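You operate a simulated robot arm through the tools that you are given. There is no shell and no other tool. Be economical: measure what you need, move in short steps, check, and stop when the job is done.

Carry out the task below with a simulated two-armed robot. There is one attempt and no reset: what you move stays moved.

## Task
Pick up the paint brush with one hand, pass it to the other hand and put it on the shelf under the long white table.

It is judged by the outcome, as a careful person would: the job done as asked, and still so three seconds after it is handed in. It fails if anything else is knocked over, pushed out of place, dropped, spilled or broken.

## Robot
Two 7-joint arms with two-finger parallel grippers on one trunk, on a base that drives. Base frame: it is fixed to the floor where the robot stands at the start and does not move with it; the origin is under the middle of the robot, x ahead of it, y to its left, z up; the surface under the hand at the start is at about z = 0.86. Lengths are in m, angles in degrees, forces in N, time in s.
The left shoulder is at the start at [0.059, 0.174, 1.234], the right one opposite. With the tool pointing down near the work surface each hand reaches from about 0.1 to 0.68 m from the robot's upright axis, wherever it stands, measured 20 degrees to its own side. Places, roughly: shelf under the long white table [0.7, -2, 0.3]. Payload 3.6 kg a hand.
The TCP of each hand is the grasp point between the finger pads, 0.03 m short of the fingertips. In the tool frame z runs along the fingers and y along their closing line. Largest opening 0.11 m; finger width 0.02, thickness 0.01; the body of the gripper, 0.048 by 0.112 m, starts 0.055 m behind the TCP.
Orientation is told as [roll, pitch, yaw] about the base's x, y, z axes, in that order, counted from this pose: with the fingers straight down and closing along the base's y, the tool's x points along the base's -x, its y along +y and its z along -z.

## Interface
- The arms move only by the tool arm_command. It takes "left_increments", "right_increments" or both (then of equal length, played together; a hand with none holds still); each is a list of rows, each a list of 6 numbers: the shift along the tool's x, y, z in cm, then the turn, a rotation vector about the tool's x, y, z in degrees. In form: [[tx, ty, tz, ax, ay, az], ...]. A call has 1 to 8 rows; each row is the pose to reach, as a shift and turn from the pose commanded when the call began, along the tool's axes at that moment. "left_grip" and "right_grip" are, for a hand that has rows, the gripper command, from -1 (fully open) to 1 (shut), values between in proportion, set as the call begins (left out, the last holds). A row lasts 0.2 s, in which the tool goes at most 0.05 m and 8.6 degrees; a call with a longer step from one row to the next is refused whole, and so is a gripper value outside its range. Where a pose cannot be reached the arm comes as near as it can. A force on the tool above 40 N (or 10 N above the force at the start of the call, whichever is more), or a blocked arm, ends the call early, and 0.2 s more pass. Each finger travels about 0.153 m/s and halts on what it meets, pressing with about 28 N; the grip force reading is that of the motor and also rises with nothing between the fingers. The clock runs only during rows and for 0.2 s after the last one: add rows that repeat a pose to give the fingers time. The reply holds the time, the measured pose of the TCP, the force on the tool along the base axes, the opening and the grip force, in the units named above and with some noise, with the torque about the TCP (base axes, N m) and any sound that the robot's microphone picked up.
- Cameras (640 x 400 px; columns grow to the right, rows downward): "scene" is now at [0.1394, 0.0391, 1.4093]; the picture's right is [0.44, -0.90, 0.00], its down [-0.52, -0.25, -0.82] and it looks along [0.73, 0.36, -0.58] (base axes); focal length 267 px, centre (320, 200). "left" rides on the left gripper at [0.072, -0.017, -0.103] in its tool frame; the picture's right is [0.23, 0.97, 0.00], its down [-0.76, 0.18, -0.62] and it looks along [-0.61, 0.14, 0.78] (tool axes); focal length 222 px, centre (320, 200). "right" rides on the right gripper at [0.073, 0.017, -0.103] in its tool frame; the picture's right is [-0.23, 0.97, 0.00], its down [-0.76, -0.18, -0.62] and it looks along [-0.61, -0.14, 0.78] (tool axes); focal length 222 px, centre (320, 200). There is no depth. A picture from a camera that has moved, and an enlarged one, comes with that camera's place and axes in the base frame and with its lens.
- capture(camera): a new picture of that camera. No time passes.
- move_column(by): slides the trunk up (or, below 0, down) by that many m; the arms and the scene camera ride with it, the base frame stays. It gives what a move gives, with no picture.
- roll_base(legs): drives the robot by 1 to 6 legs, each [ahead, left, turn to the left] in m, m and degrees, along the robot's own axes; the way and the turn of a leg run together, so that a leg with both is an arc; at most 1.5 m and 180 degrees a leg. The arms and the cameras ride along, it lands a little off, and it stops where it bumps. It gives what a move gives.
- pan_tilt(pan, tilt): turns the head with the scene camera to pan (to the left, within 86 degrees either way) and tilt (down, from -29 to 69), counted from straight ahead of the robot. It gives what a move gives.
- zoom(camera, box): a new picture of the part [left, top, right, bottom] of that camera's present view, enlarged. No time passes.
- finish_job(): hands the job in; it is judged then, once.

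Work in short steps. Places have to be worked out from the pictures, the camera data and where the tool is seen: move nearer, look again, correct. Check each grasp and each placing, and mend what went wrong. You have 120 turns and 92 pictures in all, those below and enlarged ones among them. Open the grippers and draw the arms clear of the work before you hand the job in, unless the task says otherwise; then end with one line.

The tools are called after "Call:" as a command line: name --argument value ..., lists and objects as JSON in quotes. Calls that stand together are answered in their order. arm_command: Moves the arms, as the interface text tells. Its arguments: {"type":"object","properties":{"left_increments":{"type":"array","items":{"type":"array","items":{"type":"number"}}},"left_grip":{"type":"number"},"right_increments":{"type":"array","items":{"type":"array","items":{"type":"number"}}},"right_grip":{"type":"number"}},"required":[]} The other tools are called the same way: move_column (by) slides the trunk up or down; roll_base (legs) drives the base; pan_tilt (pan, tilt) turns the head that bears the scene camera; capture (camera) takes a picture; zoom (camera, box) takes an enlarged picture of a part of a camera's view; finish_job () hands the job in.

At the start:

```text
clock: 0.0
left_eef_pos: [0.4031, 0.4121, 1.1231]
left_ee_rot: [-0.1, 0.1, 0.0]
left_wrist_force: [-0.2, -0.1, 0.4]
left_moment: [0.0, 0.01, 0.01]
left_opening: 0.1101
left_grip_force: 0.2
right_eef_pos: [0.412, -0.0088, 1.1367]
right_ee_rot: [0.1, 0.1, 0.0]
right_wrist_force: [-0.2, -0.1, -0.4]
right_moment: [-0.02, -0.01, 0.0]
right_opening: 0.11
right_grip_force: 0.0
trunk travel left (down, up): [-0.35, 0.413]
robot x, y, heading: [-0.0025, -0.0066, 0.2]
head pan, tilt: [26.1, 35.3]
```

scene: 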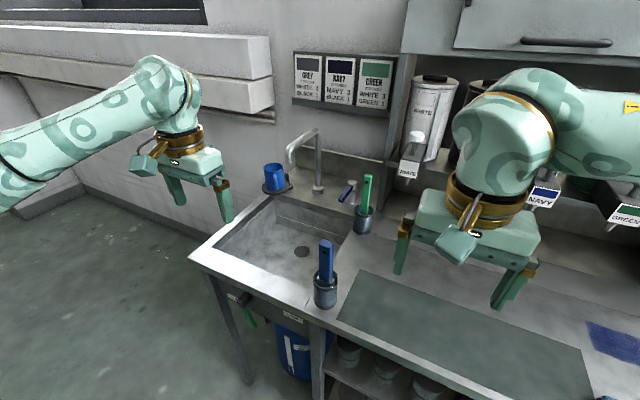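
right: 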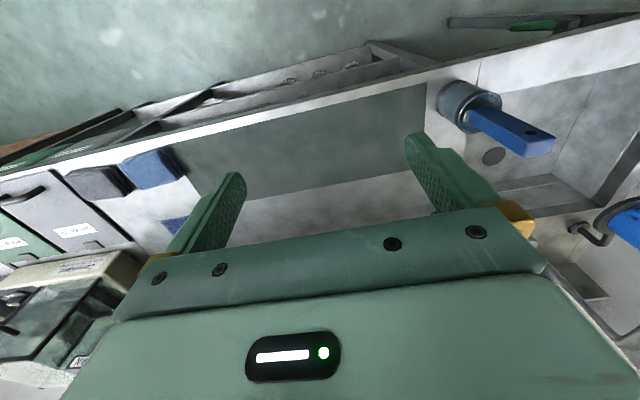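
left: 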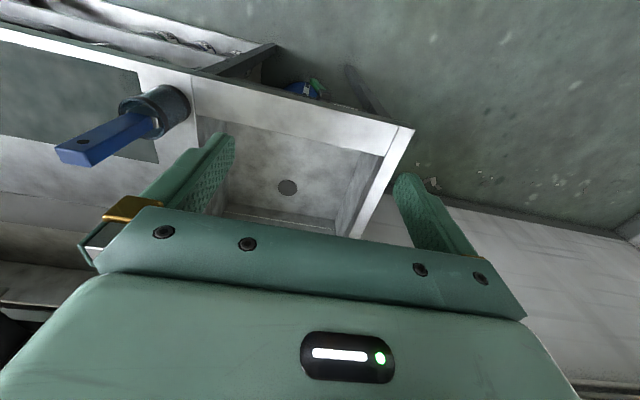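

I see blue- and green-handled things standing in cups, and something green under the sink; I need to identify which one is the paint brush. I zoom in on the scene and look around.

Call:
zoom --camera "scene" --box '[220, 130, 420, 330]'

Call:
pan_tilt --pan -30 --tilt 35

Call:
capture --camera "scene"

```text
2.00 times, centred on (320, 230) of scene
camera zoom: at [0.1394, 0.0391, 1.4093], right [0.44, -0.9, 0.0], down [-0.52, -0.25, -0.82], along [0.73, 0.36, -0.58], focal length 534 px, centre (320, 140)
```

zoom: 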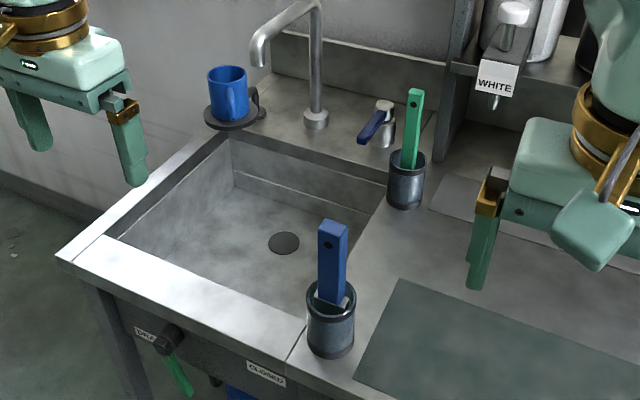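

```text
clock: 1.2
left_eef_pos: [0.4033, 0.4124, 1.1246]
left_ee_rot: [-0.1, 0.0, 0.1]
left_wrist_force: [-0.5, 0.0, -0.3]
left_moment: [-0.01, 0.01, -0.02]
left_opening: 0.1101
left_grip_force: 0.1
right_eef_pos: [0.4118, -0.0103, 1.1358]
right_ee_rot: [0.1, 0.1, 0.0]
right_wrist_force: [0.1, -0.3, -0.4]
right_moment: [0.0, 0.0, 0.01]
right_opening: 0.1097
right_grip_force: 0.1
trunk travel left (down, up): [-0.35, 0.413]
robot x, y, heading: [-0.0, -0.0011, -0.0]
head pan, tilt: [-30.0, 35.0]
```

```text
87 pictures are left
camera scene: at [0.1368, -0.0435, 1.4099], right [-0.5, -0.87, 0.0], down [-0.5, 0.29, -0.82], along [0.71, -0.41, -0.57], focal length 267 px, centre (320, 200)
```

scene: 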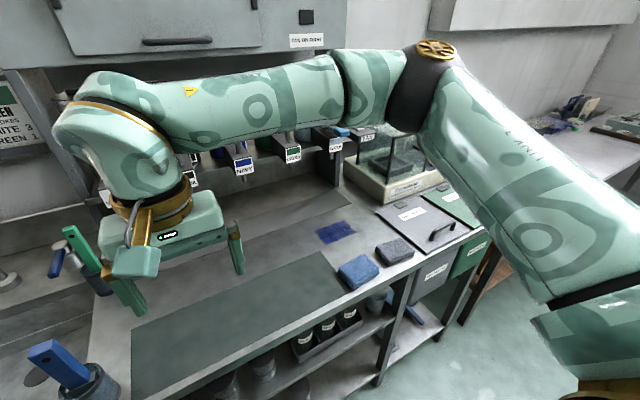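

The bench continues right, with a white table beyond. I look further right for it and for other brushes.

Call:
pan_tilt --pan -80 --tilt 25

Call:
capture --camera "scene"

Call:
zoom --camera "left" --box '[40, 40, 240, 190]'

Call:
zoom --camera "right" --box '[400, 0, 640, 180]'

```text
clock: 2.4
left_eef_pos: [0.4026, 0.4115, 1.1241]
left_ee_rot: [0.0, 0.0, 0.1]
left_wrist_force: [-0.5, -1.0, 0.0]
left_moment: [-0.01, -0.02, -0.01]
left_opening: 0.1102
left_grip_force: 0.1
right_eef_pos: [0.4105, -0.0096, 1.1357]
right_ee_rot: [-0.1, 0.1, -0.1]
right_wrist_force: [-0.2, -0.1, -0.1]
right_moment: [-0.04, -0.03, 0.01]
right_opening: 0.1099
right_grip_force: 0.0
trunk travel left (down, up): [-0.35, 0.413]
robot x, y, heading: [-0.0014, -0.0012, -0.1]
head pan, tilt: [-80.0, 25.0]
```

```text
86 pictures are left
camera scene: at [0.0765, -0.0903, 1.4257], right [-0.98, -0.17, 0.0], down [-0.07, 0.42, -0.91], along [0.16, -0.89, -0.42], focal length 267 px, centre (320, 200)
```

scene: 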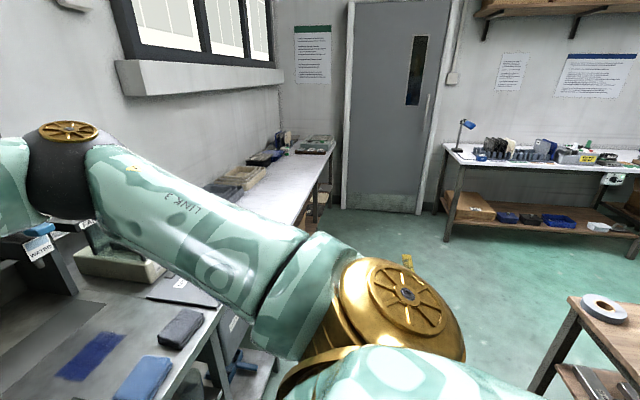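

```text
2.67 times, centred on (140, 115) of left
camera zoom: at [0.3297, 0.3952, 1.2272], right [-0.23, 0.97, 0.0], down [0.76, 0.18, 0.62], along [0.61, 0.14, -0.78], focal length 592 px, centre (800, 427)
```

zoom: 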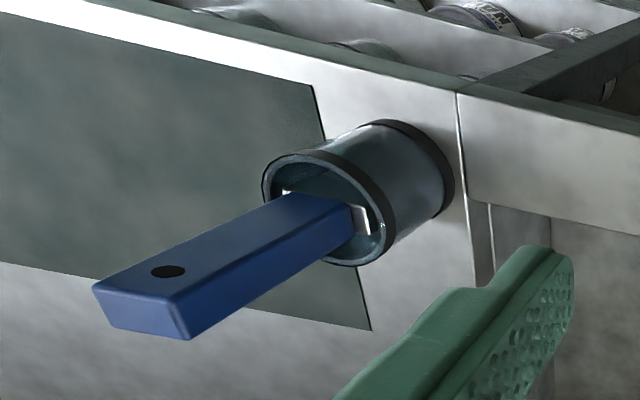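

```text
2.22 times, centred on (520, 90) of right
camera zoom: at [0.3385, 0.0067, 1.2379], right [0.23, 0.97, 0.0], down [0.76, -0.18, 0.62], along [0.61, -0.14, -0.78], focal length 494 px, centre (-124, 444)
```

zoom: 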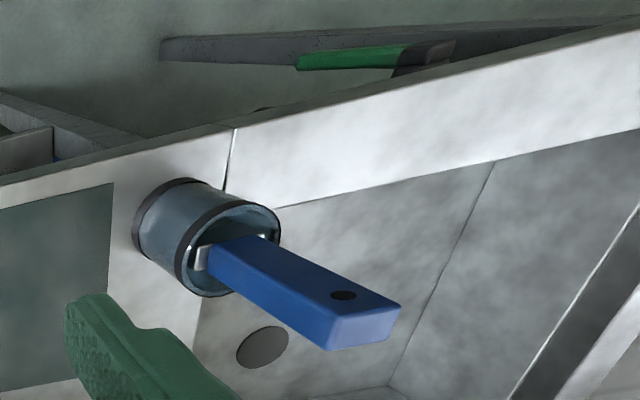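

The blue-handled tool has a metal ferrule in the cup, so it looks like a brush. I check the green one at higher zoom for comparison, and look at the table area.

Call:
pan_tilt --pan 35 --tilt 35

Call:
capture --camera "scene"

Call:
zoom --camera "scene" --box '[360, 140, 480, 240]'

```text
clock: 4.4
left_eef_pos: [0.4042, 0.4122, 1.125]
left_ee_rot: [0.0, 0.0, -0.1]
left_wrist_force: [0.1, -0.1, 0.1]
left_moment: [-0.02, -0.04, -0.02]
left_opening: 0.1098
left_grip_force: 0.1
right_eef_pos: [0.4124, -0.0104, 1.135]
right_ee_rot: [0.0, 0.1, 0.0]
right_wrist_force: [-0.1, -0.3, 0.4]
right_moment: [-0.01, -0.01, 0.03]
right_opening: 0.1099
right_grip_force: 0.0
trunk travel left (down, up): [-0.35, 0.413]
robot x, y, heading: [0.0022, 0.001, 0.1]
head pan, tilt: [35.0, 35.0]
```

```text
83 pictures are left
camera scene: at [0.1326, 0.0509, 1.4099], right [0.57, -0.82, 0.0], down [-0.47, -0.33, -0.82], along [0.67, 0.47, -0.57], focal length 267 px, centre (320, 200)
```

scene: 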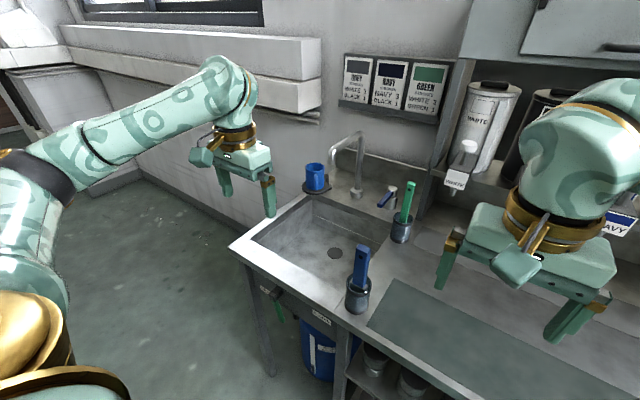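

```text
4.00 times, centred on (420, 190) of scene
camera zoom: at [0.1326, 0.0509, 1.4099], right [0.57, -0.82, 0.0], down [-0.47, -0.33, -0.82], along [0.67, 0.47, -0.57], focal length 1068 px, centre (-80, 240)
```

zoom: 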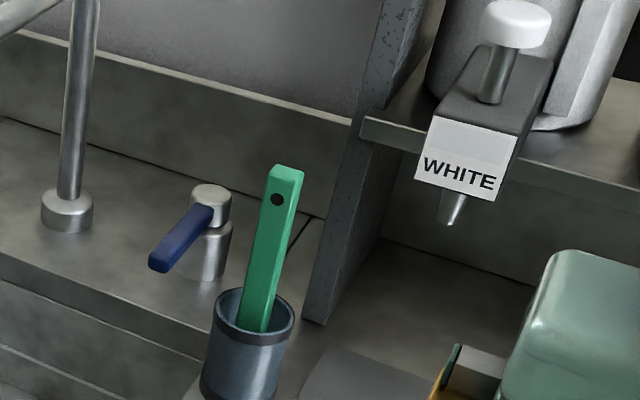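

The blue brush top is around (0.475, 0.195, 1.04) by three views. The green tool sits near (0.76, 0.2); I raise the trunk to look down inside both cups before choosing.

Call:
move_column --by 0.3

Call:
pan_tilt --pan 18 --tilt 50

Call:
capture --camera "scene"

```text
clock: 7.4
left_eef_pos: [0.4018, 0.4123, 1.4225]
left_ee_rot: [0.0, 0.0, 0.0]
left_wrist_force: [-0.3, 0.5, 0.6]
left_moment: [0.02, 0.01, 0.04]
left_opening: 0.1099
left_grip_force: 0.0
right_eef_pos: [0.4116, -0.0102, 1.4349]
right_ee_rot: [0.0, 0.0, 0.0]
right_wrist_force: [-0.1, 1.3, 1.1]
right_moment: [-0.02, -0.02, 0.0]
right_opening: 0.1101
right_grip_force: 0.0
trunk travel left (down, up): [-0.65, 0.113]
robot x, y, heading: [-0.0013, -0.0003, 0.1]
head pan, tilt: [35.0, 35.0]
```

```text
clock: 8.2
left_eef_pos: [0.4032, 0.4125, 1.4223]
left_ee_rot: [-0.1, 0.0, 0.0]
left_wrist_force: [-0.5, -0.4, -0.2]
left_moment: [-0.02, 0.0, -0.01]
left_opening: 0.1099
left_grip_force: 0.0
right_eef_pos: [0.4119, -0.0098, 1.4349]
right_ee_rot: [-0.1, -0.1, -0.1]
right_wrist_force: [0.2, 0.1, -0.4]
right_moment: [0.02, 0.01, 0.0]
right_opening: 0.1101
right_grip_force: 0.0
trunk travel left (down, up): [-0.65, 0.113]
robot x, y, heading: [0.0006, -0.0044, -0.0]
head pan, tilt: [18.0, 50.0]
```

```text
81 pictures are left
camera scene: at [0.0857, 0.0244, 1.69], right [0.31, -0.95, 0.0], down [-0.73, -0.24, -0.64], along [0.61, 0.2, -0.77], focal length 267 px, centre (320, 200)
```

scene: 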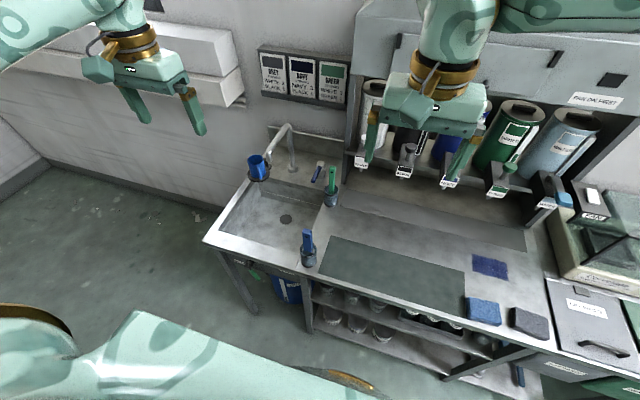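

Call:
zoom --camera "scene" --box '[285, 150, 365, 275]'

```text
3.20 times, centred on (325, 212) of scene
camera zoom: at [0.0857, 0.0244, 1.69], right [0.31, -0.95, 0.0], down [-0.73, -0.24, -0.64], along [0.61, 0.2, -0.77], focal length 855 px, centre (304, 160)
```

zoom: 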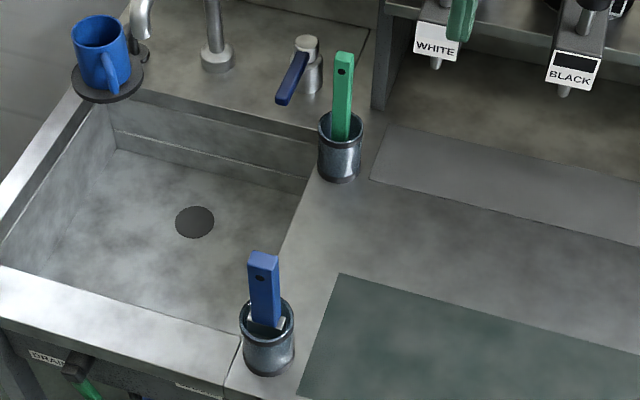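

The green one's bottom still isn't visible. I move the left hand a bit (high in the air) for a look down into both cups with its camera.

Call:
arm_command --left_increments '[[-3, -3, 0, 0, 0, 0], [-6, -6, 0, 0, 0, 0], [-8, -9, 0, 0, 0, 0], [-10, -12, 0, 0, 0, 0]]'

Call:
capture --camera "left"

```text
clock: 9.2
left_eef_pos: [0.5032, 0.2877, 1.4232]
left_ee_rot: [0.0, 0.1, 0.1]
left_wrist_force: [-0.4, -1.1, 0.3]
left_moment: [0.03, 0.02, -0.01]
left_opening: 0.1102
left_grip_force: 0.0
right_eef_pos: [0.4134, -0.0123, 1.4353]
right_ee_rot: [0.1, 0.1, 0.0]
right_wrist_force: [0.2, -0.1, -0.3]
right_moment: [0.02, 0.04, 0.05]
right_opening: 0.1098
right_grip_force: 0.1
trunk travel left (down, up): [-0.65, 0.113]
robot x, y, heading: [-0.0011, -0.0029, -0.0]
head pan, tilt: [18.0, 50.0]
```

```text
79 pictures are left
camera left: at [0.4296, 0.2718, 1.5271], right [-0.23, 0.97, 0.0], down [0.76, 0.18, 0.62], along [0.61, 0.14, -0.78], focal length 222 px, centre (320, 200)
```

left: 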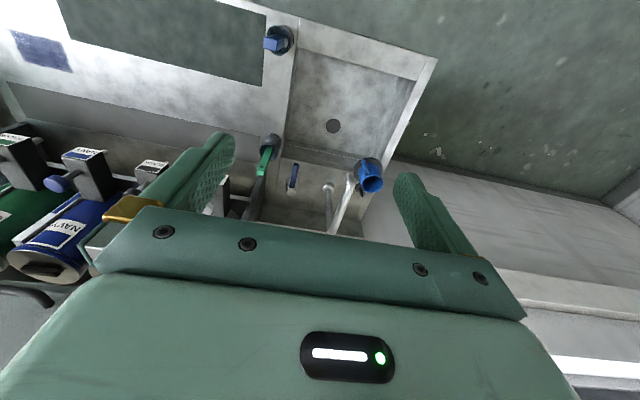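

Call:
zoom --camera "left" --box '[245, 125, 295, 180]'

Call:
zoom --camera "left" --box '[255, 15, 305, 65]'

```text
7.27 times, centred on (270, 152) of left
camera zoom: at [0.4296, 0.2718, 1.5271], right [-0.23, 0.97, 0.0], down [0.76, 0.18, 0.62], along [0.61, 0.14, -0.78], focal length 1615 px, centre (684, 546)
```

zoom: 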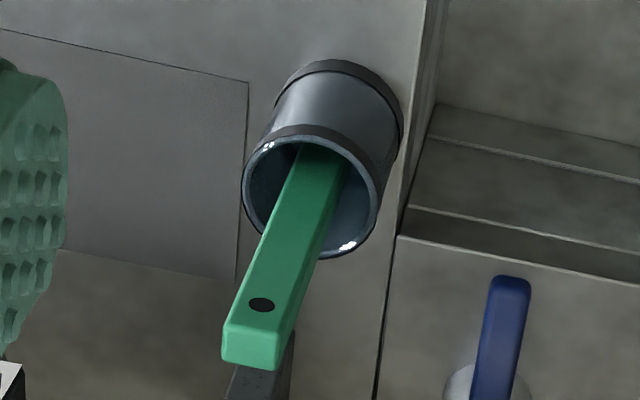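

```text
8.00 times, centred on (280, 40) of left
camera zoom: at [0.4296, 0.2718, 1.5271], right [-0.23, 0.97, 0.0], down [0.76, 0.18, 0.62], along [0.61, 0.14, -0.78], focal length 1777 px, centre (640, 1480)
```

zoom: 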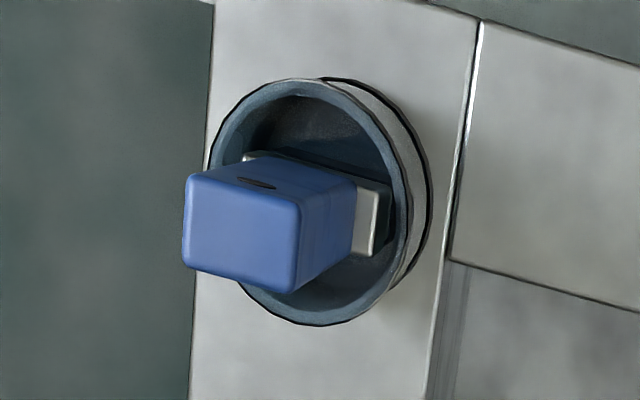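

The blue tool has a metal ferrule (paint brush); the green one is a plain stick. My plan: the left hand grips the handle from the side, then the right hand takes the handle's top end from above, pencil-like, so it can reach in over the shelf. First I centre the base on the brush.

Call:
roll_base --legs '[[0, 0.19, 0]]'

Call:
arm_command --left_increments '[[0, 4, 0, 0, 0, 0], [2, 8, 0, 0, 0, 0], [4, 12, 0, 0, 0, 0], [6, 16, 0, 0, 0, 0]]' --right_increments '[[2, -4, 0, 0, 0, 0], [4, -8, 0, 0, 0, 0], [6, -12, 0, 0, 0, 0], [8, -16, 0, 0, 0, 0]]'

Call:
move_column --by -0.2

```text
clock: 10.7
left_eef_pos: [0.5026, 0.4791, 1.4242]
left_ee_rot: [0.1, 0.0, -0.1]
left_wrist_force: [-0.6, 0.3, -0.2]
left_moment: [0.0, -0.01, -0.01]
left_opening: 0.11
left_grip_force: 0.2
right_eef_pos: [0.4123, 0.1778, 1.4361]
right_ee_rot: [0.1, 0.1, 0.0]
right_wrist_force: [-0.3, -0.1, -0.6]
right_moment: [0.02, 0.01, -0.01]
right_opening: 0.1098
right_grip_force: 0.1
trunk travel left (down, up): [-0.65, 0.113]
robot x, y, heading: [0.0047, 0.1932, -0.1]
head pan, tilt: [18.0, 50.0]
```

```text
clock: 11.7
left_eef_pos: [0.438, 0.6411, 1.4235]
left_ee_rot: [0.0, -0.1, -0.3]
left_wrist_force: [-0.4, -1.0, 0.1]
left_moment: [0.02, -0.04, -0.03]
left_opening: 0.11
left_grip_force: 0.1
right_eef_pos: [0.3278, 0.0151, 1.4369]
right_ee_rot: [0.2, 0.0, -0.1]
right_wrist_force: [-1.2, -0.1, -0.4]
right_moment: [-0.04, 0.03, 0.02]
right_opening: 0.1101
right_grip_force: 0.0
trunk travel left (down, up): [-0.65, 0.113]
robot x, y, heading: [0.0014, 0.1884, -0.2]
head pan, tilt: [18.0, 50.0]
```

```text
clock: 13.9
left_eef_pos: [0.4426, 0.6398, 1.2224]
left_ee_rot: [-0.1, 0.0, -0.2]
left_wrist_force: [0.5, -0.2, 0.3]
left_moment: [0.02, 0.03, -0.02]
left_opening: 0.1102
left_grip_force: 0.0
right_eef_pos: [0.3308, 0.0187, 1.2364]
right_ee_rot: [0.0, 0.0, 0.0]
right_wrist_force: [-0.2, 0.7, -0.5]
right_moment: [-0.02, 0.04, -0.02]
right_opening: 0.1098
right_grip_force: 0.1
trunk travel left (down, up): [-0.45, 0.313]
robot x, y, heading: [0.0014, 0.189, -0.4]
head pan, tilt: [18.0, 50.0]
```

Now I rotate the left hand to point sideways (toward -y) with fingers closing along x and its camera on top, staying high above everything.

Call:
arm_command --left_increments '[[0, -3, 0, 4.9, 4.9, -4.9], [0, -6, 0, 9.8, 9.8, -9.8], [0, -9, 0, 14.7, 14.7, -14.7], [0, -12, 0, 19.6, 19.6, -19.6], [0, -15, 0, 24.5, 24.5, -24.5], [0, -17, 0, 29.4, 29.4, -29.4], [0, -19, 0, 34.3, 34.3, -34.3], [0, -21, 0, 39.2, 39.2, -39.2]]'

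Call:
arm_command --left_increments '[[0, 0, 0, 4.3, 4.3, -4.3], [0, 0, 0, 8.6, 8.6, -8.6], [0, 0, 0, 12.9, 12.9, -12.9], [0, 0, 0, 17.2, 17.2, -17.2], [0, 0, 0, 21.5, 21.5, -21.5], [0, 0, 0, 25.8, 25.8, -25.8], [0, 0, 0, 30.1, 30.1, -30.1]]'

Call:
capture --camera "scene"

```text
clock: 15.7
left_eef_pos: [0.4263, 0.5765, 1.0832]
left_ee_rot: [-28.5, 45.8, 33.9]
left_wrist_force: [0.8, 0.6, -0.7]
left_moment: [-0.03, 0.05, -0.01]
left_opening: 0.1099
left_grip_force: 0.0
left hand out of reach, approached as far as the arm can: row 4, 5, 6, 7, 8
right_eef_pos: [0.3346, 0.0223, 1.2344]
right_ee_rot: [-0.2, 0.2, -0.2]
right_wrist_force: [-0.1, -0.4, -0.6]
right_moment: [-0.02, 0.01, -0.01]
right_opening: 0.1102
right_grip_force: 0.0
trunk travel left (down, up): [-0.45, 0.313]
robot x, y, heading: [-0.0021, 0.1904, -0.3]
head pan, tilt: [18.0, 50.0]
```

```text
clock: 17.3
left_eef_pos: [0.4745, 0.5793, 1.055]
left_ee_rot: [-35.7, 85.7, 59.2]
left_wrist_force: [0.6, -0.3, -0.1]
left_moment: [0.0, 0.0, 0.0]
left_opening: 0.11
left_grip_force: 0.1
left hand out of reach, approached as far as the arm can: row 1, 2, 3, 4, 5, 6, 7
right_eef_pos: [0.3313, 0.0182, 1.2358]
right_ee_rot: [0.0, 0.1, -0.1]
right_wrist_force: [0.4, 0.2, -0.8]
right_moment: [0.01, 0.0, 0.0]
right_opening: 0.1102
right_grip_force: 0.1
trunk travel left (down, up): [-0.45, 0.313]
robot x, y, heading: [0.0013, 0.1901, -0.1]
head pan, tilt: [18.0, 50.0]
```

```text
76 pictures are left
camera scene: at [0.1072, 0.2137, 1.489], right [0.31, -0.95, 0.0], down [-0.73, -0.23, -0.64], along [0.61, 0.2, -0.77], focal length 267 px, centre (320, 200)
```

scene: 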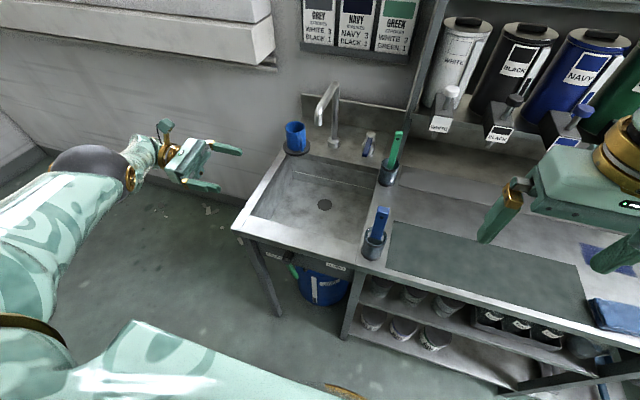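

The left hand has actually reached the sideways orientation (tool z≈-y, camera up), but not the position. I send a tiny row to see where the commanded pose is.

Call:
arm_command --left_increments '[[0, 0, 1, 0, 0, 0], [0, 0, 1, 0, 0, 0]]'

```text
clock: 17.9
left_eef_pos: [0.4818, 0.569, 1.0616]
left_ee_rot: [-43.7, 87.7, 50.9]
left_wrist_force: [-0.1, -0.7, 0.5]
left_moment: [0.02, 0.01, -0.01]
left_opening: 0.1098
left_grip_force: 0.1
left hand out of reach, approached as far as the arm can: row 1, 2
right_eef_pos: [0.3313, 0.02, 1.2358]
right_ee_rot: [0.0, 0.0, -0.1]
right_wrist_force: [0.1, -0.1, 0.1]
right_moment: [0.0, 0.02, 0.01]
right_opening: 0.1099
right_grip_force: 0.1
trunk travel left (down, up): [-0.45, 0.313]
robot x, y, heading: [-0.0011, 0.1911, -0.0]
head pan, tilt: [18.0, 50.0]
```

I shift the command to a lower, likely more reachable pose (0.48, 0.40, 1.06), still well left of the brush.

Call:
arm_command --left_increments '[[-4.5, -1, 0, 0, 0, 0], [-9, -2, 0, 0, 0, 0], [-13, -3, 0, 0, 0, 0], [-16, -4, 1, 0, 0, 0], [-16, -4, 1, 0, 0, 0], [-16, -4, 1, 0, 0, 0]]'

Call:
capture --camera "scene"

```text
clock: 19.3
left_eef_pos: [0.4378, 0.516, 0.9584]
left_ee_rot: [-47.6, 87.6, 46.6]
left_wrist_force: [-0.1, -1.1, 0.4]
left_moment: [0.0, 0.01, 0.01]
left_opening: 0.11
left_grip_force: 0.1
left hand out of reach, approached as far as the arm can: row 1, 2, 3, 4, 5, 6
right_eef_pos: [0.3313, 0.0166, 1.2366]
right_ee_rot: [0.0, 0.1, -0.1]
right_wrist_force: [0.1, -0.3, -0.6]
right_moment: [0.0, 0.01, 0.02]
right_opening: 0.11
right_grip_force: 0.1
trunk travel left (down, up): [-0.45, 0.313]
robot x, y, heading: [0.0029, 0.1918, -0.3]
head pan, tilt: [18.0, 50.0]
```

```text
75 pictures are left
camera scene: at [0.1064, 0.2138, 1.4891], right [0.31, -0.95, 0.0], down [-0.73, -0.23, -0.64], along [0.61, 0.2, -0.77], focal length 267 px, centre (320, 200)
```

scene: 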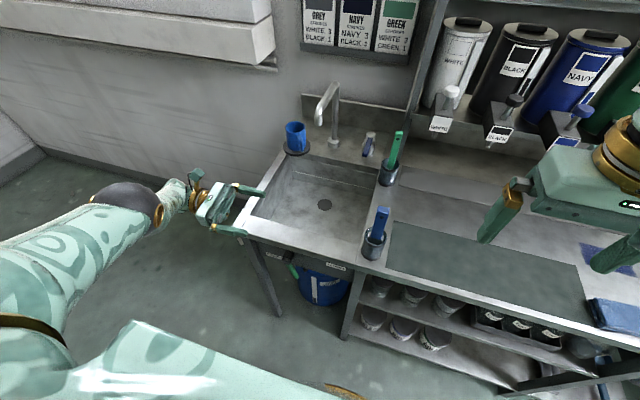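

The inward wrist bend is at its limit. A forward-pointing left hand (tool z=+x, closing on y) is more natural, so I back the base off for room, then yaw the hand forward.

Call:
roll_base --legs '[[-0.22, 0, 0]]'

Call:
arm_command --left_increments '[[0, 0, 0, 8.5, 0, 0], [0, 0, 0, 17, 0, 0], [0, 0, 0, 25.5, 0, 0], [0, 0, 0, 34, 0, 0], [0, 0, 0, 42.5, 0, 0], [0, 0, 0, 51, 0, 0], [0, 0, 0, 59.5, 0, 0], [0, 0, 0, 68, 0, 0]]'

Call:
capture --camera "scene"

```text
clock: 21.0
left_eef_pos: [0.218, 0.5162, 0.9574]
left_ee_rot: [-48.0, 87.7, 46.0]
left_wrist_force: [-0.7, 0.1, -0.7]
left_moment: [0.0, 0.01, 0.01]
left_opening: 0.1098
left_grip_force: 0.0
right_eef_pos: [0.1107, 0.019, 1.2355]
right_ee_rot: [0.0, 0.0, -0.2]
right_wrist_force: [-0.5, 0.3, -0.5]
right_moment: [-0.02, -0.05, -0.02]
right_opening: 0.1099
right_grip_force: 0.0
trunk travel left (down, up): [-0.45, 0.313]
robot x, y, heading: [-0.2197, 0.1896, -0.3]
head pan, tilt: [18.0, 50.0]
```

```text
clock: 22.8
left_eef_pos: [0.2845, 0.5616, 0.8429]
left_ee_rot: [-115.0, 87.7, 47.2]
left_wrist_force: [-0.1, -0.2, -0.1]
left_moment: [0.01, 0.01, -0.01]
left_opening: 0.1099
left_grip_force: 0.1
left hand out of reach, approached as far as the arm can: row 1, 2, 3, 4, 5, 6, 7, 8
right_eef_pos: [0.112, 0.0184, 1.2353]
right_ee_rot: [0.0, 0.0, -0.2]
right_wrist_force: [-0.6, -0.7, -0.4]
right_moment: [0.01, 0.0, 0.0]
right_opening: 0.1102
right_grip_force: 0.0
trunk travel left (down, up): [-0.45, 0.313]
robot x, y, heading: [-0.2217, 0.1916, -0.6]
head pan, tilt: [18.0, 50.0]
```

```text
74 pictures are left
camera scene: at [-0.1125, 0.2145, 1.4891], right [0.3, -0.95, 0.0], down [-0.73, -0.23, -0.64], along [0.61, 0.2, -0.77], focal length 267 px, centre (320, 200)
```

scene: 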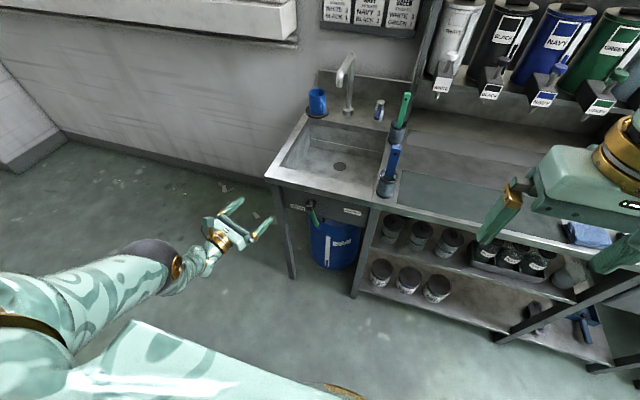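

The arm seems twisted against a wrist limit in this camera-up posture. I untwist about the tool axis (+z) toward the natural camera-down forward pose, in free air in front of the bench.

Call:
arm_command --left_increments '[[0, 0, 0, 0, 0, 8.5], [0, 0, 0, 0, 0, 17], [0, 0, 0, 0, 0, 25.5], [0, 0, 0, 0, 0, 34], [0, 0, 0, 0, 0, 42.5], [0, 0, 0, 0, 0, 51], [0, 0, 0, 0, 0, 59.5], [0, 0, 0, 0, 0, 68]]'

Call:
arm_command --left_increments '[[0, 0, 0, 0, 0, 8.5], [0, 0, 0, 0, 0, 17], [0, 0, 0, 0, 0, 25.5], [0, 0, 0, 0, 0, 34], [0, 0, 0, 0, 0, 42.5], [0, 0, 0, 0, 0, 51], [0, 0, 0, 0, 0, 59.5], [0, 0, 0, 0, 0, 68]]'

Call:
arm_command --left_increments '[[0, 0, 0, 0, 0, 8.5], [0, 0, 0, 0, 0, 17], [0, 0, 0, 0, 0, 25.5], [0, 0, 0, 0, 0, 34], [0, 0, 0, 0, 0, 44], [0, 0, 0, 0, 0, 44]]'

Call:
capture --camera "scene"

```text
clock: 24.6
left_eef_pos: [0.2842, 0.56, 0.8426]
left_ee_rot: [-91.1, 19.7, 71.5]
left_wrist_force: [0.7, -0.1, 0.1]
left_moment: [0.01, -0.02, -0.05]
left_opening: 0.1099
left_grip_force: 0.1
right_eef_pos: [0.1117, 0.0187, 1.2354]
right_ee_rot: [0.0, 0.1, -0.3]
right_wrist_force: [-1.0, -0.8, -0.6]
right_moment: [0.03, 0.0, -0.02]
right_opening: 0.11
right_grip_force: 0.1
trunk travel left (down, up): [-0.45, 0.313]
robot x, y, heading: [-0.2168, 0.1916, -0.3]
head pan, tilt: [18.0, 50.0]
```

```text
clock: 26.4
left_eef_pos: [0.2829, 0.5604, 0.8416]
left_ee_rot: [-91.6, -48.3, 73.1]
left_wrist_force: [-0.4, -0.9, 0.3]
left_moment: [-0.01, -0.01, 0.02]
left_opening: 0.1101
left_grip_force: 0.1
right_eef_pos: [0.1112, 0.0193, 1.2356]
right_ee_rot: [0.0, 0.1, -0.3]
right_wrist_force: [-0.4, -0.5, 0.0]
right_moment: [-0.04, -0.03, 0.04]
right_opening: 0.1101
right_grip_force: 0.1
trunk travel left (down, up): [-0.45, 0.313]
robot x, y, heading: [-0.2188, 0.1918, -0.0]
head pan, tilt: [18.0, 50.0]
```

```text
refused: row 5 steps farther than a row can; nothing moved
```

```text
73 pictures are left
camera scene: at [-0.1125, 0.215, 1.4891], right [0.3, -0.95, 0.0], down [-0.73, -0.23, -0.64], along [0.61, 0.2, -0.77], focal length 267 px, centre (320, 200)
```

scene: 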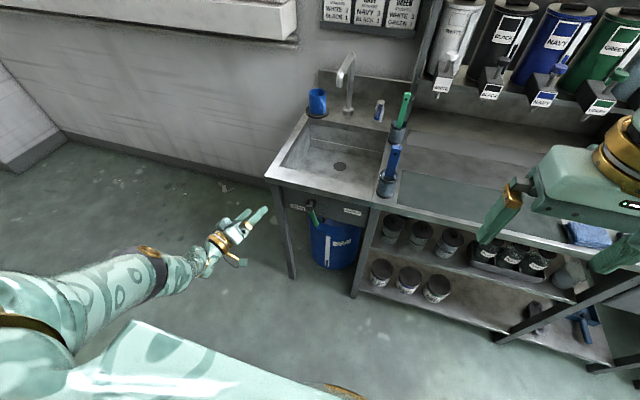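

Position command follows the actual pose, good. I finish the roll (42°) with legal steps.

Call:
arm_command --left_increments '[[0, 0, 0, 0, 0, 8.4], [0, 0, 0, 0, 0, 16.8], [0, 0, 0, 0, 0, 25.2], [0, 0, 0, 0, 0, 33.6], [0, 0, 0, 0, 0, 42], [0, 0, 0, 0, 0, 42]]'

Call:
arm_command --left_increments '[[-3, 0, 0, -6, 0, 0], [-7, 0, 0, -12, 0, 0], [-11, 0, 0, -12, 0, 0], [-15, 0, 0, -12, 0, 0]]'

Call:
capture --camera "left"

```text
clock: 27.8
left_eef_pos: [0.2841, 0.5605, 0.8419]
left_ee_rot: [168.2, -89.0, 173.9]
left_wrist_force: [-0.6, -1.5, -0.1]
left_moment: [0.02, -0.02, -0.04]
left_opening: 0.1101
left_grip_force: 0.1
right_eef_pos: [0.1122, 0.0191, 1.2361]
right_ee_rot: [0.0, 0.0, -0.4]
right_wrist_force: [0.4, -0.1, 0.3]
right_moment: [-0.02, -0.01, -0.01]
right_opening: 0.11
right_grip_force: 0.0
trunk travel left (down, up): [-0.45, 0.313]
robot x, y, heading: [-0.2135, 0.1939, 0.1]
head pan, tilt: [18.0, 50.0]
```

```text
clock: 28.8
left_eef_pos: [0.3601, 0.6055, 0.8903]
left_ee_rot: [-173.2, -89.0, 167.1]
left_wrist_force: [0.0, -0.7, 0.1]
left_moment: [-0.01, 0.04, 0.03]
left_opening: 0.1099
left_grip_force: 0.1
left hand out of reach, approached as far as the arm can: row 1, 2, 3, 4
right_eef_pos: [0.112, 0.0184, 1.2356]
right_ee_rot: [0.0, 0.1, -0.3]
right_wrist_force: [0.2, 0.3, -0.7]
right_moment: [0.02, -0.01, -0.06]
right_opening: 0.11
right_grip_force: 0.1
trunk travel left (down, up): [-0.45, 0.313]
robot x, y, heading: [-0.2211, 0.194, -0.1]
head pan, tilt: [18.0, 50.0]
```

```text
72 pictures are left
camera left: at [0.2562, 0.5983, 0.8165], right [0.11, 0.97, -0.23], down [-0.62, 0.25, 0.75], along [0.78, 0.06, 0.62], focal length 222 px, centre (320, 200)
```

left: 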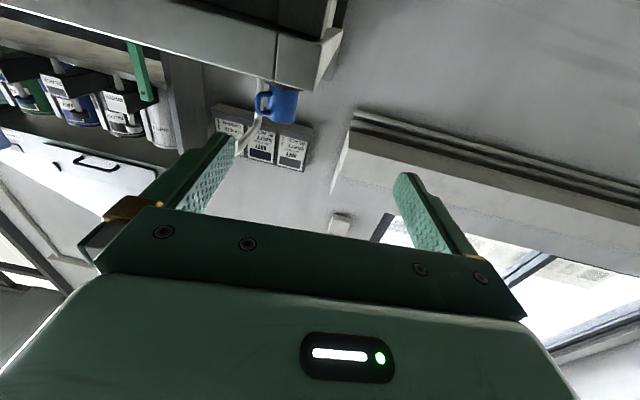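

Raising is limited because the shoulder is too high for a level hand. I back away a bit and lower the trunk so the forearm can be level, then raise the hand.

Call:
roll_base --legs '[[-0.15, 0, 0]]'

Call:
move_column --by -0.25

Call:
arm_command --left_increments '[[-4, 0, 0, 0, 0, 0], [-8, -1, 0, 0, 0, 0], [-12, -2, 0, 0, 0, 0], [-16, -4, 0, 0, 0, 0], [-20, -6, 0, 0, 0, 0], [-24, -8, 0, 0, 0, 0], [-28, -10, 0, 0, 0, 0], [-32, -12, 0, 0, 0, 0]]'

Call:
capture --camera "scene"

```text
clock: 30.1
left_eef_pos: [0.2104, 0.6053, 0.8919]
left_ee_rot: [-173.5, -89.0, 167.3]
left_wrist_force: [0.8, -1.0, 0.3]
left_moment: [-0.01, -0.03, 0.03]
left_opening: 0.1099
left_grip_force: 0.0
right_eef_pos: [-0.037, 0.0203, 1.236]
right_ee_rot: [0.1, 0.1, -0.5]
right_wrist_force: [-1.2, 0.2, -0.6]
right_moment: [0.03, -0.01, 0.01]
right_opening: 0.11
right_grip_force: 0.1
trunk travel left (down, up): [-0.45, 0.313]
robot x, y, heading: [-0.3688, 0.1916, -0.4]
head pan, tilt: [18.0, 50.0]
```

```text
clock: 32.7
left_eef_pos: [0.1838, 0.6046, 0.538]
left_ee_rot: [-7.3, -79.8, 1.0]
left_wrist_force: [-0.3, 0.1, 0.0]
left_moment: [0.02, -0.02, -0.03]
left_opening: 0.11
left_grip_force: 0.1
right_eef_pos: [-0.0361, 0.0191, 0.987]
right_ee_rot: [-0.1, 0.0, -0.4]
right_wrist_force: [-0.3, 0.0, -0.8]
right_moment: [-0.03, -0.02, -0.04]
right_opening: 0.1099
right_grip_force: 0.0
trunk travel left (down, up): [-0.2, 0.563]
robot x, y, heading: [-0.3683, 0.1903, -0.2]
head pan, tilt: [18.0, 50.0]
```

```text
clock: 34.5
left_eef_pos: [0.3885, 0.5668, 0.6877]
left_ee_rot: [-7.2, -79.7, 1.2]
left_wrist_force: [0.6, 0.0, 0.0]
left_moment: [0.02, 0.0, 0.01]
left_opening: 0.1102
left_grip_force: 0.1
left hand out of reach, approached as far as the arm can: row 1, 2, 3, 4, 5, 6, 7, 8
right_eef_pos: [-0.0348, 0.0191, 0.9857]
right_ee_rot: [0.0, 0.0, -0.4]
right_wrist_force: [0.1, 0.4, 0.6]
right_moment: [0.01, 0.0, 0.0]
right_opening: 0.1097
right_grip_force: 0.0
trunk travel left (down, up): [-0.2, 0.563]
robot x, y, heading: [-0.3626, 0.1917, -0.4]
head pan, tilt: [18.0, 50.0]
```

```text
71 pictures are left
camera scene: at [-0.1658, 0.2153, 1.234], right [0.3, -0.95, 0.0], down [-0.73, -0.23, -0.64], along [0.61, 0.19, -0.77], focal length 267 px, centre (320, 200)
```

scene: 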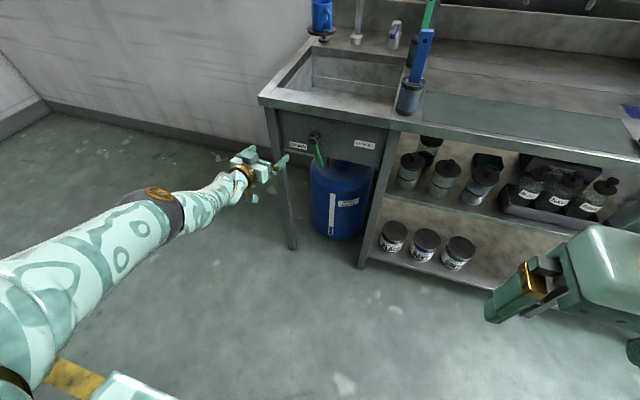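

A level hand is only possible below the forearm's slope, so a level left grip is out. New plan: left picks the brush top-down by the handle end; right then grips mid-handle with its tool pitched ~45°, which allows the brush to be laid flat on the shelf. I back off, raise the trunk and return the left hand to tool-down.

Call:
roll_base --legs '[[-0.1, 0, 0]]'

Call:
move_column --by 0.25

Call:
arm_command --left_increments '[[0, 0, 0, 0, 8.5, 0], [0, 0, 0, 0, 17, 0], [0, 0, 0, 0, 25.5, 0], [0, 0, 0, 0, 34, 0], [0, 0, 0, 0, 42.5, 0], [0, 0, 0, 0, 51, 0], [0, 0, 0, 0, 59.5, 0], [0, 0, 0, 0, 68, 0]]'

```text
clock: 35.7
left_eef_pos: [0.2843, 0.5688, 0.6905]
left_ee_rot: [-7.3, -79.8, 1.3]
left_wrist_force: [-0.8, 0.3, 2.3]
left_moment: [0.0, 0.03, 0.02]
left_opening: 0.11
left_grip_force: 0.0
right_eef_pos: [-0.1395, 0.0205, 0.9861]
right_ee_rot: [-0.1, -0.3, -0.2]
right_wrist_force: [-0.8, 0.3, 0.4]
right_moment: [-0.02, -0.07, 0.01]
right_opening: 0.11
right_grip_force: 0.0
trunk travel left (down, up): [-0.2, 0.563]
robot x, y, heading: [-0.4659, 0.1924, -0.2]
head pan, tilt: [18.0, 50.0]
```

```text
clock: 38.2
left_eef_pos: [0.2806, 0.5682, 1.077]
left_ee_rot: [-173.2, -88.7, 167.1]
left_wrist_force: [0.1, -0.7, -0.6]
left_moment: [0.0, 0.04, 0.01]
left_opening: 0.1102
left_grip_force: 0.0
right_eef_pos: [-0.137, 0.0208, 1.2362]
right_ee_rot: [0.0, 0.0, -0.2]
right_wrist_force: [0.0, -0.3, 0.5]
right_moment: [-0.02, 0.01, -0.02]
right_opening: 0.11
right_grip_force: 0.0
trunk travel left (down, up): [-0.45, 0.313]
robot x, y, heading: [-0.466, 0.192, -0.3]
head pan, tilt: [18.0, 50.0]
```

```text
clock: 40.0
left_eef_pos: [0.2359, 0.5654, 1.1]
left_ee_rot: [0.1, -26.0, -5.9]
left_wrist_force: [-0.2, -1.0, 0.3]
left_moment: [-0.02, 0.0, -0.03]
left_opening: 0.1099
left_grip_force: 0.1
left hand out of reach, approached as far as the arm can: row 1, 2, 3, 4, 6, 7, 8
right_eef_pos: [-0.1377, 0.0194, 1.2361]
right_ee_rot: [0.0, 0.0, -0.2]
right_wrist_force: [0.0, -0.5, 0.7]
right_moment: [0.01, 0.0, 0.0]
right_opening: 0.1099
right_grip_force: 0.0
trunk travel left (down, up): [-0.45, 0.313]
robot x, y, heading: [-0.4671, 0.1902, -0.6]
head pan, tilt: [18.0, 50.0]
```

Now I pull the left hand back toward the body and finish the rotation to tool-down.

Call:
arm_command --left_increments '[[3.2, -1.8, -1.6, 0, 4, 0], [6.4, -3.6, -3.2, 0, 8, 0], [9.6, -5.4, -4.8, 0, 12, 0], [12.8, -7.2, -6.4, 0, 16, 0], [16, -9, -8, 0, 20, 0], [19.2, -10.8, -9.6, 0, 26, 0], [22.4, -12.6, -11, 0, 26, 0], [22.4, -12.6, -11, 0, 26, 0]]'

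Call:
capture --camera "scene"

```text
clock: 41.8
left_eef_pos: [0.0054, 0.5, 1.0887]
left_ee_rot: [0.0, 2.8, -6.2]
left_wrist_force: [0.1, -0.6, -0.7]
left_moment: [0.01, 0.0, -0.03]
left_opening: 0.11
left_grip_force: 0.0
left hand out of reach, approached as far as the arm can: row 6, 7, 8
right_eef_pos: [-0.138, 0.0211, 1.2354]
right_ee_rot: [0.0, 0.0, -0.2]
right_wrist_force: [0.0, 0.4, -0.5]
right_moment: [-0.02, -0.03, -0.04]
right_opening: 0.1101
right_grip_force: 0.0
trunk travel left (down, up): [-0.45, 0.313]
robot x, y, heading: [-0.4658, 0.1948, -0.1]
head pan, tilt: [18.0, 50.0]
```

```text
70 pictures are left
camera scene: at [-0.3617, 0.2166, 1.4891], right [0.31, -0.95, 0.0], down [-0.73, -0.23, -0.64], along [0.61, 0.2, -0.77], focal length 267 px, centre (320, 200)
```

scene: 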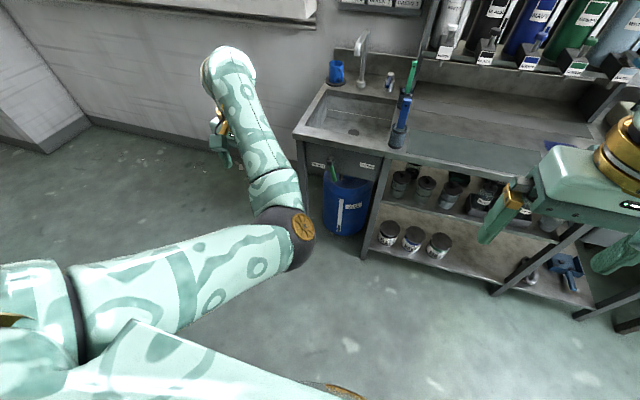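

The left elbow flipped inward — because the 180° roll was done with the arm nearly straight, so it swivelled. I reverse that: extend forward level again, roll back with the straight arm, then look.

Call:
arm_command --left_increments '[[-3.5, 1, 0, 0, -4, 0], [-7, 2, 0, 0, -8, 0], [-10.5, 3, 0, 0, -12, 0], [-14, 4, 0, 0, -16, 0], [-17.5, 5, 0, 0, -20, 0], [-20.5, 6, 0, 0, -26, 0], [-23.5, 6.5, 0, 0, -29, 0], [-23.5, 6.5, 0, 0, -29, 0]]'

Call:
arm_command --left_increments '[[-1, 0, 1, 0, -8.5, 0], [-2, 0, 2, 0, -17, 0], [-2, 0, 3, 0, -25.5, 0], [-2, 0, 4, 0, -34, 0], [-2, 0, 4, 0, -42.5, 0], [-2, 0, 4, 0, -51, 0], [-2, 0, 4, 0, -59.5, 0], [-2, 0, 4, 0, -62, 0]]'

Call:
capture --camera "scene"

```text
clock: 43.6
left_eef_pos: [0.2387, 0.5444, 1.0768]
left_ee_rot: [-0.1, -26.3, -6.1]
left_wrist_force: [-0.3, 0.0, 0.7]
left_moment: [0.0, -0.01, 0.0]
left_opening: 0.1099
left_grip_force: 0.0
left hand out of reach, approached as far as the arm can: row 7, 8
right_eef_pos: [-0.1377, 0.0211, 1.2365]
right_ee_rot: [-0.1, 0.0, -0.2]
right_wrist_force: [0.2, -0.7, 0.0]
right_moment: [-0.01, 0.01, 0.03]
right_opening: 0.11
right_grip_force: 0.2
trunk travel left (down, up): [-0.45, 0.313]
robot x, y, heading: [-0.4671, 0.1907, -0.0]
head pan, tilt: [18.0, 50.0]
```

```text
clock: 45.4
left_eef_pos: [0.2734, 0.5409, 1.0487]
left_ee_rot: [-7.9, -88.3, 1.8]
left_wrist_force: [-0.5, -0.9, -0.4]
left_moment: [-0.02, -0.01, 0.03]
left_opening: 0.1098
left_grip_force: 0.1
right_eef_pos: [-0.1371, 0.0214, 1.2365]
right_ee_rot: [0.0, 0.0, -0.3]
right_wrist_force: [-0.4, -0.4, 0.8]
right_moment: [0.01, 0.0, -0.01]
right_opening: 0.11
right_grip_force: 0.0
trunk travel left (down, up): [-0.45, 0.313]
robot x, y, heading: [-0.4657, 0.1906, -0.1]
head pan, tilt: [18.0, 50.0]
```

```text
69 pictures are left
camera scene: at [-0.3616, 0.2169, 1.4891], right [0.31, -0.95, 0.0], down [-0.73, -0.23, -0.64], along [0.61, 0.2, -0.77], focal length 267 px, centre (320, 200)
```

scene: 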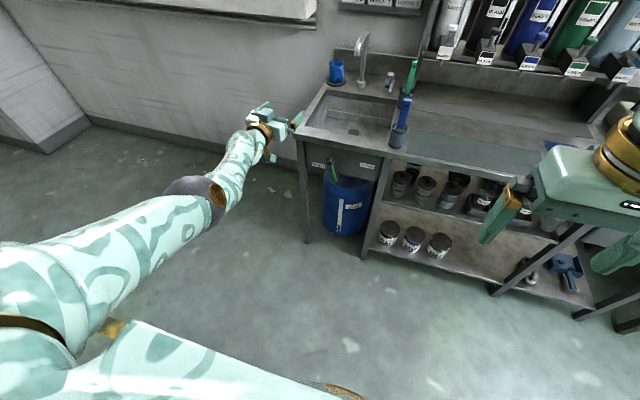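

The arm is extended again. I roll back -176° about the tool axis to unwind the elbow swivel.

Call:
arm_command --left_increments '[[0, 0, 0, 0, 0, -8.5], [0, 0, 0, 0, 0, -17], [0, 0, 0, 0, 0, -25.5], [0, 0, 0, 0, 0, -34], [0, 0, 0, 0, 0, -42.5], [0, 0, 0, 0, 0, -51], [0, 0, 0, 0, 0, -59.5], [0, 0, 0, 0, 0, -68]]'

Call:
arm_command --left_increments '[[0, 0, 0, 0, 0, -8.5], [0, 0, 0, 0, 0, -17], [0, 0, 0, 0, 0, -25.5], [0, 0, 0, 0, 0, -34], [0, 0, 0, 0, 0, -42.5], [0, 0, 0, 0, 0, -51], [0, 0, 0, 0, 0, -59.5], [0, 0, 0, 0, 0, -68]]'

Call:
arm_command --left_increments '[[0, 0, 0, 0, 0, -8.5], [0, 0, 0, 0, 0, -17], [0, 0, 0, 0, 0, -25.5], [0, 0, 0, 0, 0, -34], [0, 0, 0, 0, 0, -42]]'

Call:
capture --camera "scene"

```text
clock: 47.2
left_eef_pos: [0.2728, 0.5389, 1.0492]
left_ee_rot: [-88.1, -21.7, 83.2]
left_wrist_force: [-1.0, 0.1, 0.5]
left_moment: [-0.04, -0.03, 0.02]
left_opening: 0.1098
left_grip_force: 0.1
right_eef_pos: [-0.1371, 0.0207, 1.235]
right_ee_rot: [0.0, 0.0, -0.2]
right_wrist_force: [0.2, 0.4, -0.1]
right_moment: [-0.04, 0.0, 0.01]
right_opening: 0.1101
right_grip_force: 0.2
trunk travel left (down, up): [-0.45, 0.313]
robot x, y, heading: [-0.4681, 0.1917, -0.4]
head pan, tilt: [18.0, 50.0]
```

```text
clock: 49.0
left_eef_pos: [0.2734, 0.5391, 1.0494]
left_ee_rot: [-87.6, 46.4, 85.7]
left_wrist_force: [-0.7, 0.0, 1.1]
left_moment: [-0.01, -0.01, 0.0]
left_opening: 0.1098
left_grip_force: 0.0
right_eef_pos: [-0.137, 0.0204, 1.2347]
right_ee_rot: [0.0, -0.1, -0.2]
right_wrist_force: [-0.4, 0.0, 0.1]
right_moment: [0.02, 0.0, -0.03]
right_opening: 0.1101
right_grip_force: 0.0
trunk travel left (down, up): [-0.45, 0.313]
robot x, y, heading: [-0.4688, 0.1974, -0.2]
head pan, tilt: [18.0, 50.0]
```

```text
clock: 50.2
left_eef_pos: [0.2751, 0.5404, 1.0496]
left_ee_rot: [-44.1, 87.6, 129.8]
left_wrist_force: [0.2, -0.2, -0.4]
left_moment: [0.05, 0.01, 0.0]
left_opening: 0.11
left_grip_force: 0.2
right_eef_pos: [-0.1369, 0.0209, 1.2367]
right_ee_rot: [0.0, 0.0, -0.2]
right_wrist_force: [-0.3, 0.3, 0.8]
right_moment: [-0.03, -0.02, 0.0]
right_opening: 0.1098
right_grip_force: 0.0
trunk travel left (down, up): [-0.45, 0.313]
robot x, y, heading: [-0.4686, 0.1936, -0.2]
head pan, tilt: [18.0, 50.0]
```

```text
68 pictures are left
camera scene: at [-0.3615, 0.2168, 1.4891], right [0.31, -0.95, 0.0], down [-0.73, -0.23, -0.64], along [0.61, 0.2, -0.77], focal length 267 px, centre (320, 200)
```

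scene: 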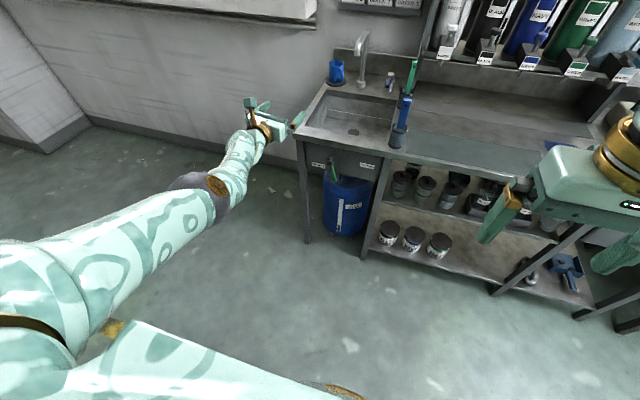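

Camera-up, elbow has swung partly back. Now I reverse the earlier path: pull back while yawing the hand inward.

Call:
arm_command --left_increments '[[0, 0, -3, -8.5, 0, 0], [0, 0, -6, -17, 0, 0], [0, 0, -9, -25.5, 0, 0], [0, 0, -12, -34, 0, 0], [0, 0, -15, -42.5, 0, 0], [0, 0, -18, -51, 0, 0], [0, 0, -21, -59.5, 0, 0], [0, 0, -22, -68, 0, 0]]'

Call:
capture --camera "scene"

```text
clock: 52.0
left_eef_pos: [0.0552, 0.565, 1.0544]
left_ee_rot: [22.8, 87.4, 128.7]
left_wrist_force: [-0.2, 0.3, -0.5]
left_moment: [0.04, -0.01, -0.03]
left_opening: 0.1099
left_grip_force: 0.2
right_eef_pos: [-0.1355, 0.021, 1.2356]
right_ee_rot: [0.0, 0.1, -0.3]
right_wrist_force: [0.6, -0.7, -0.2]
right_moment: [-0.01, 0.02, 0.02]
right_opening: 0.1099
right_grip_force: 0.0
trunk travel left (down, up): [-0.45, 0.313]
robot x, y, heading: [-0.4662, 0.1959, -0.3]
head pan, tilt: [18.0, 50.0]
```

```text
67 pictures are left
camera scene: at [-0.3603, 0.2164, 1.489], right [0.31, -0.95, 0.0], down [-0.73, -0.23, -0.64], along [0.61, 0.2, -0.77], focal length 267 px, centre (320, 200)
```

scene: 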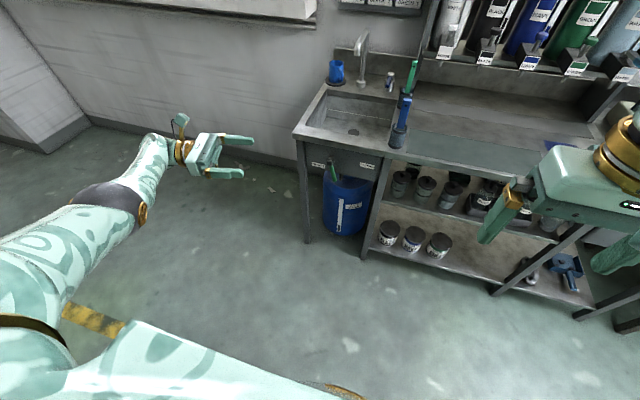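

This is a good posture: hand level, pointing inward, no reach warning. I test whether it can move 20 cm to the right from here (free air).

Call:
arm_command --left_increments '[[0, 0, 3, 0, 0, 0], [0, 0, 6, 0, 0, 0], [0, 0, 9, 0, 0, 0], [0, 0, 12, 0, 0, 0], [0, 0, 15, 0, 0, 0], [0, 0, 18, 0, 0, 0], [0, 0, 20, 0, 0, 0]]'

Call:
capture --camera "scene"

```text
clock: 53.6
left_eef_pos: [0.1092, 0.3702, 1.0482]
left_ee_rot: [20.5, 87.4, 126.3]
left_wrist_force: [-0.2, 0.5, 1.2]
left_moment: [-0.01, -0.03, -0.02]
left_opening: 0.11
left_grip_force: 0.0
right_eef_pos: [-0.1373, 0.0198, 1.2359]
right_ee_rot: [0.0, 0.0, -0.1]
right_wrist_force: [-0.3, 0.2, -1.0]
right_moment: [-0.01, -0.01, 0.04]
right_opening: 0.1097
right_grip_force: 0.1
trunk travel left (down, up): [-0.45, 0.313]
robot x, y, heading: [-0.4675, 0.1963, -0.2]
head pan, tilt: [18.0, 50.0]
```

```text
66 pictures are left
camera scene: at [-0.3614, 0.2164, 1.4891], right [0.31, -0.95, 0.0], down [-0.73, -0.23, -0.64], along [0.61, 0.2, -0.77], focal length 267 px, centre (320, 200)
```

scene: 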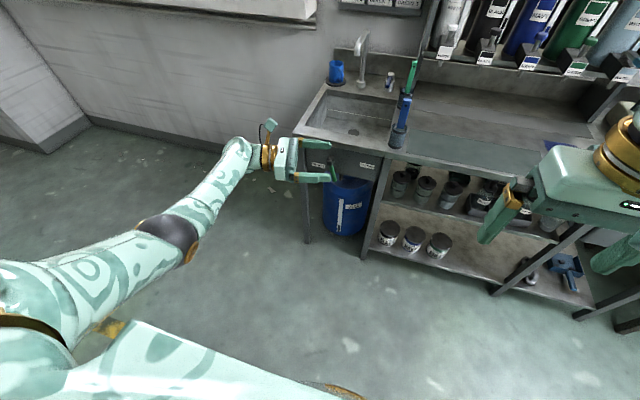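

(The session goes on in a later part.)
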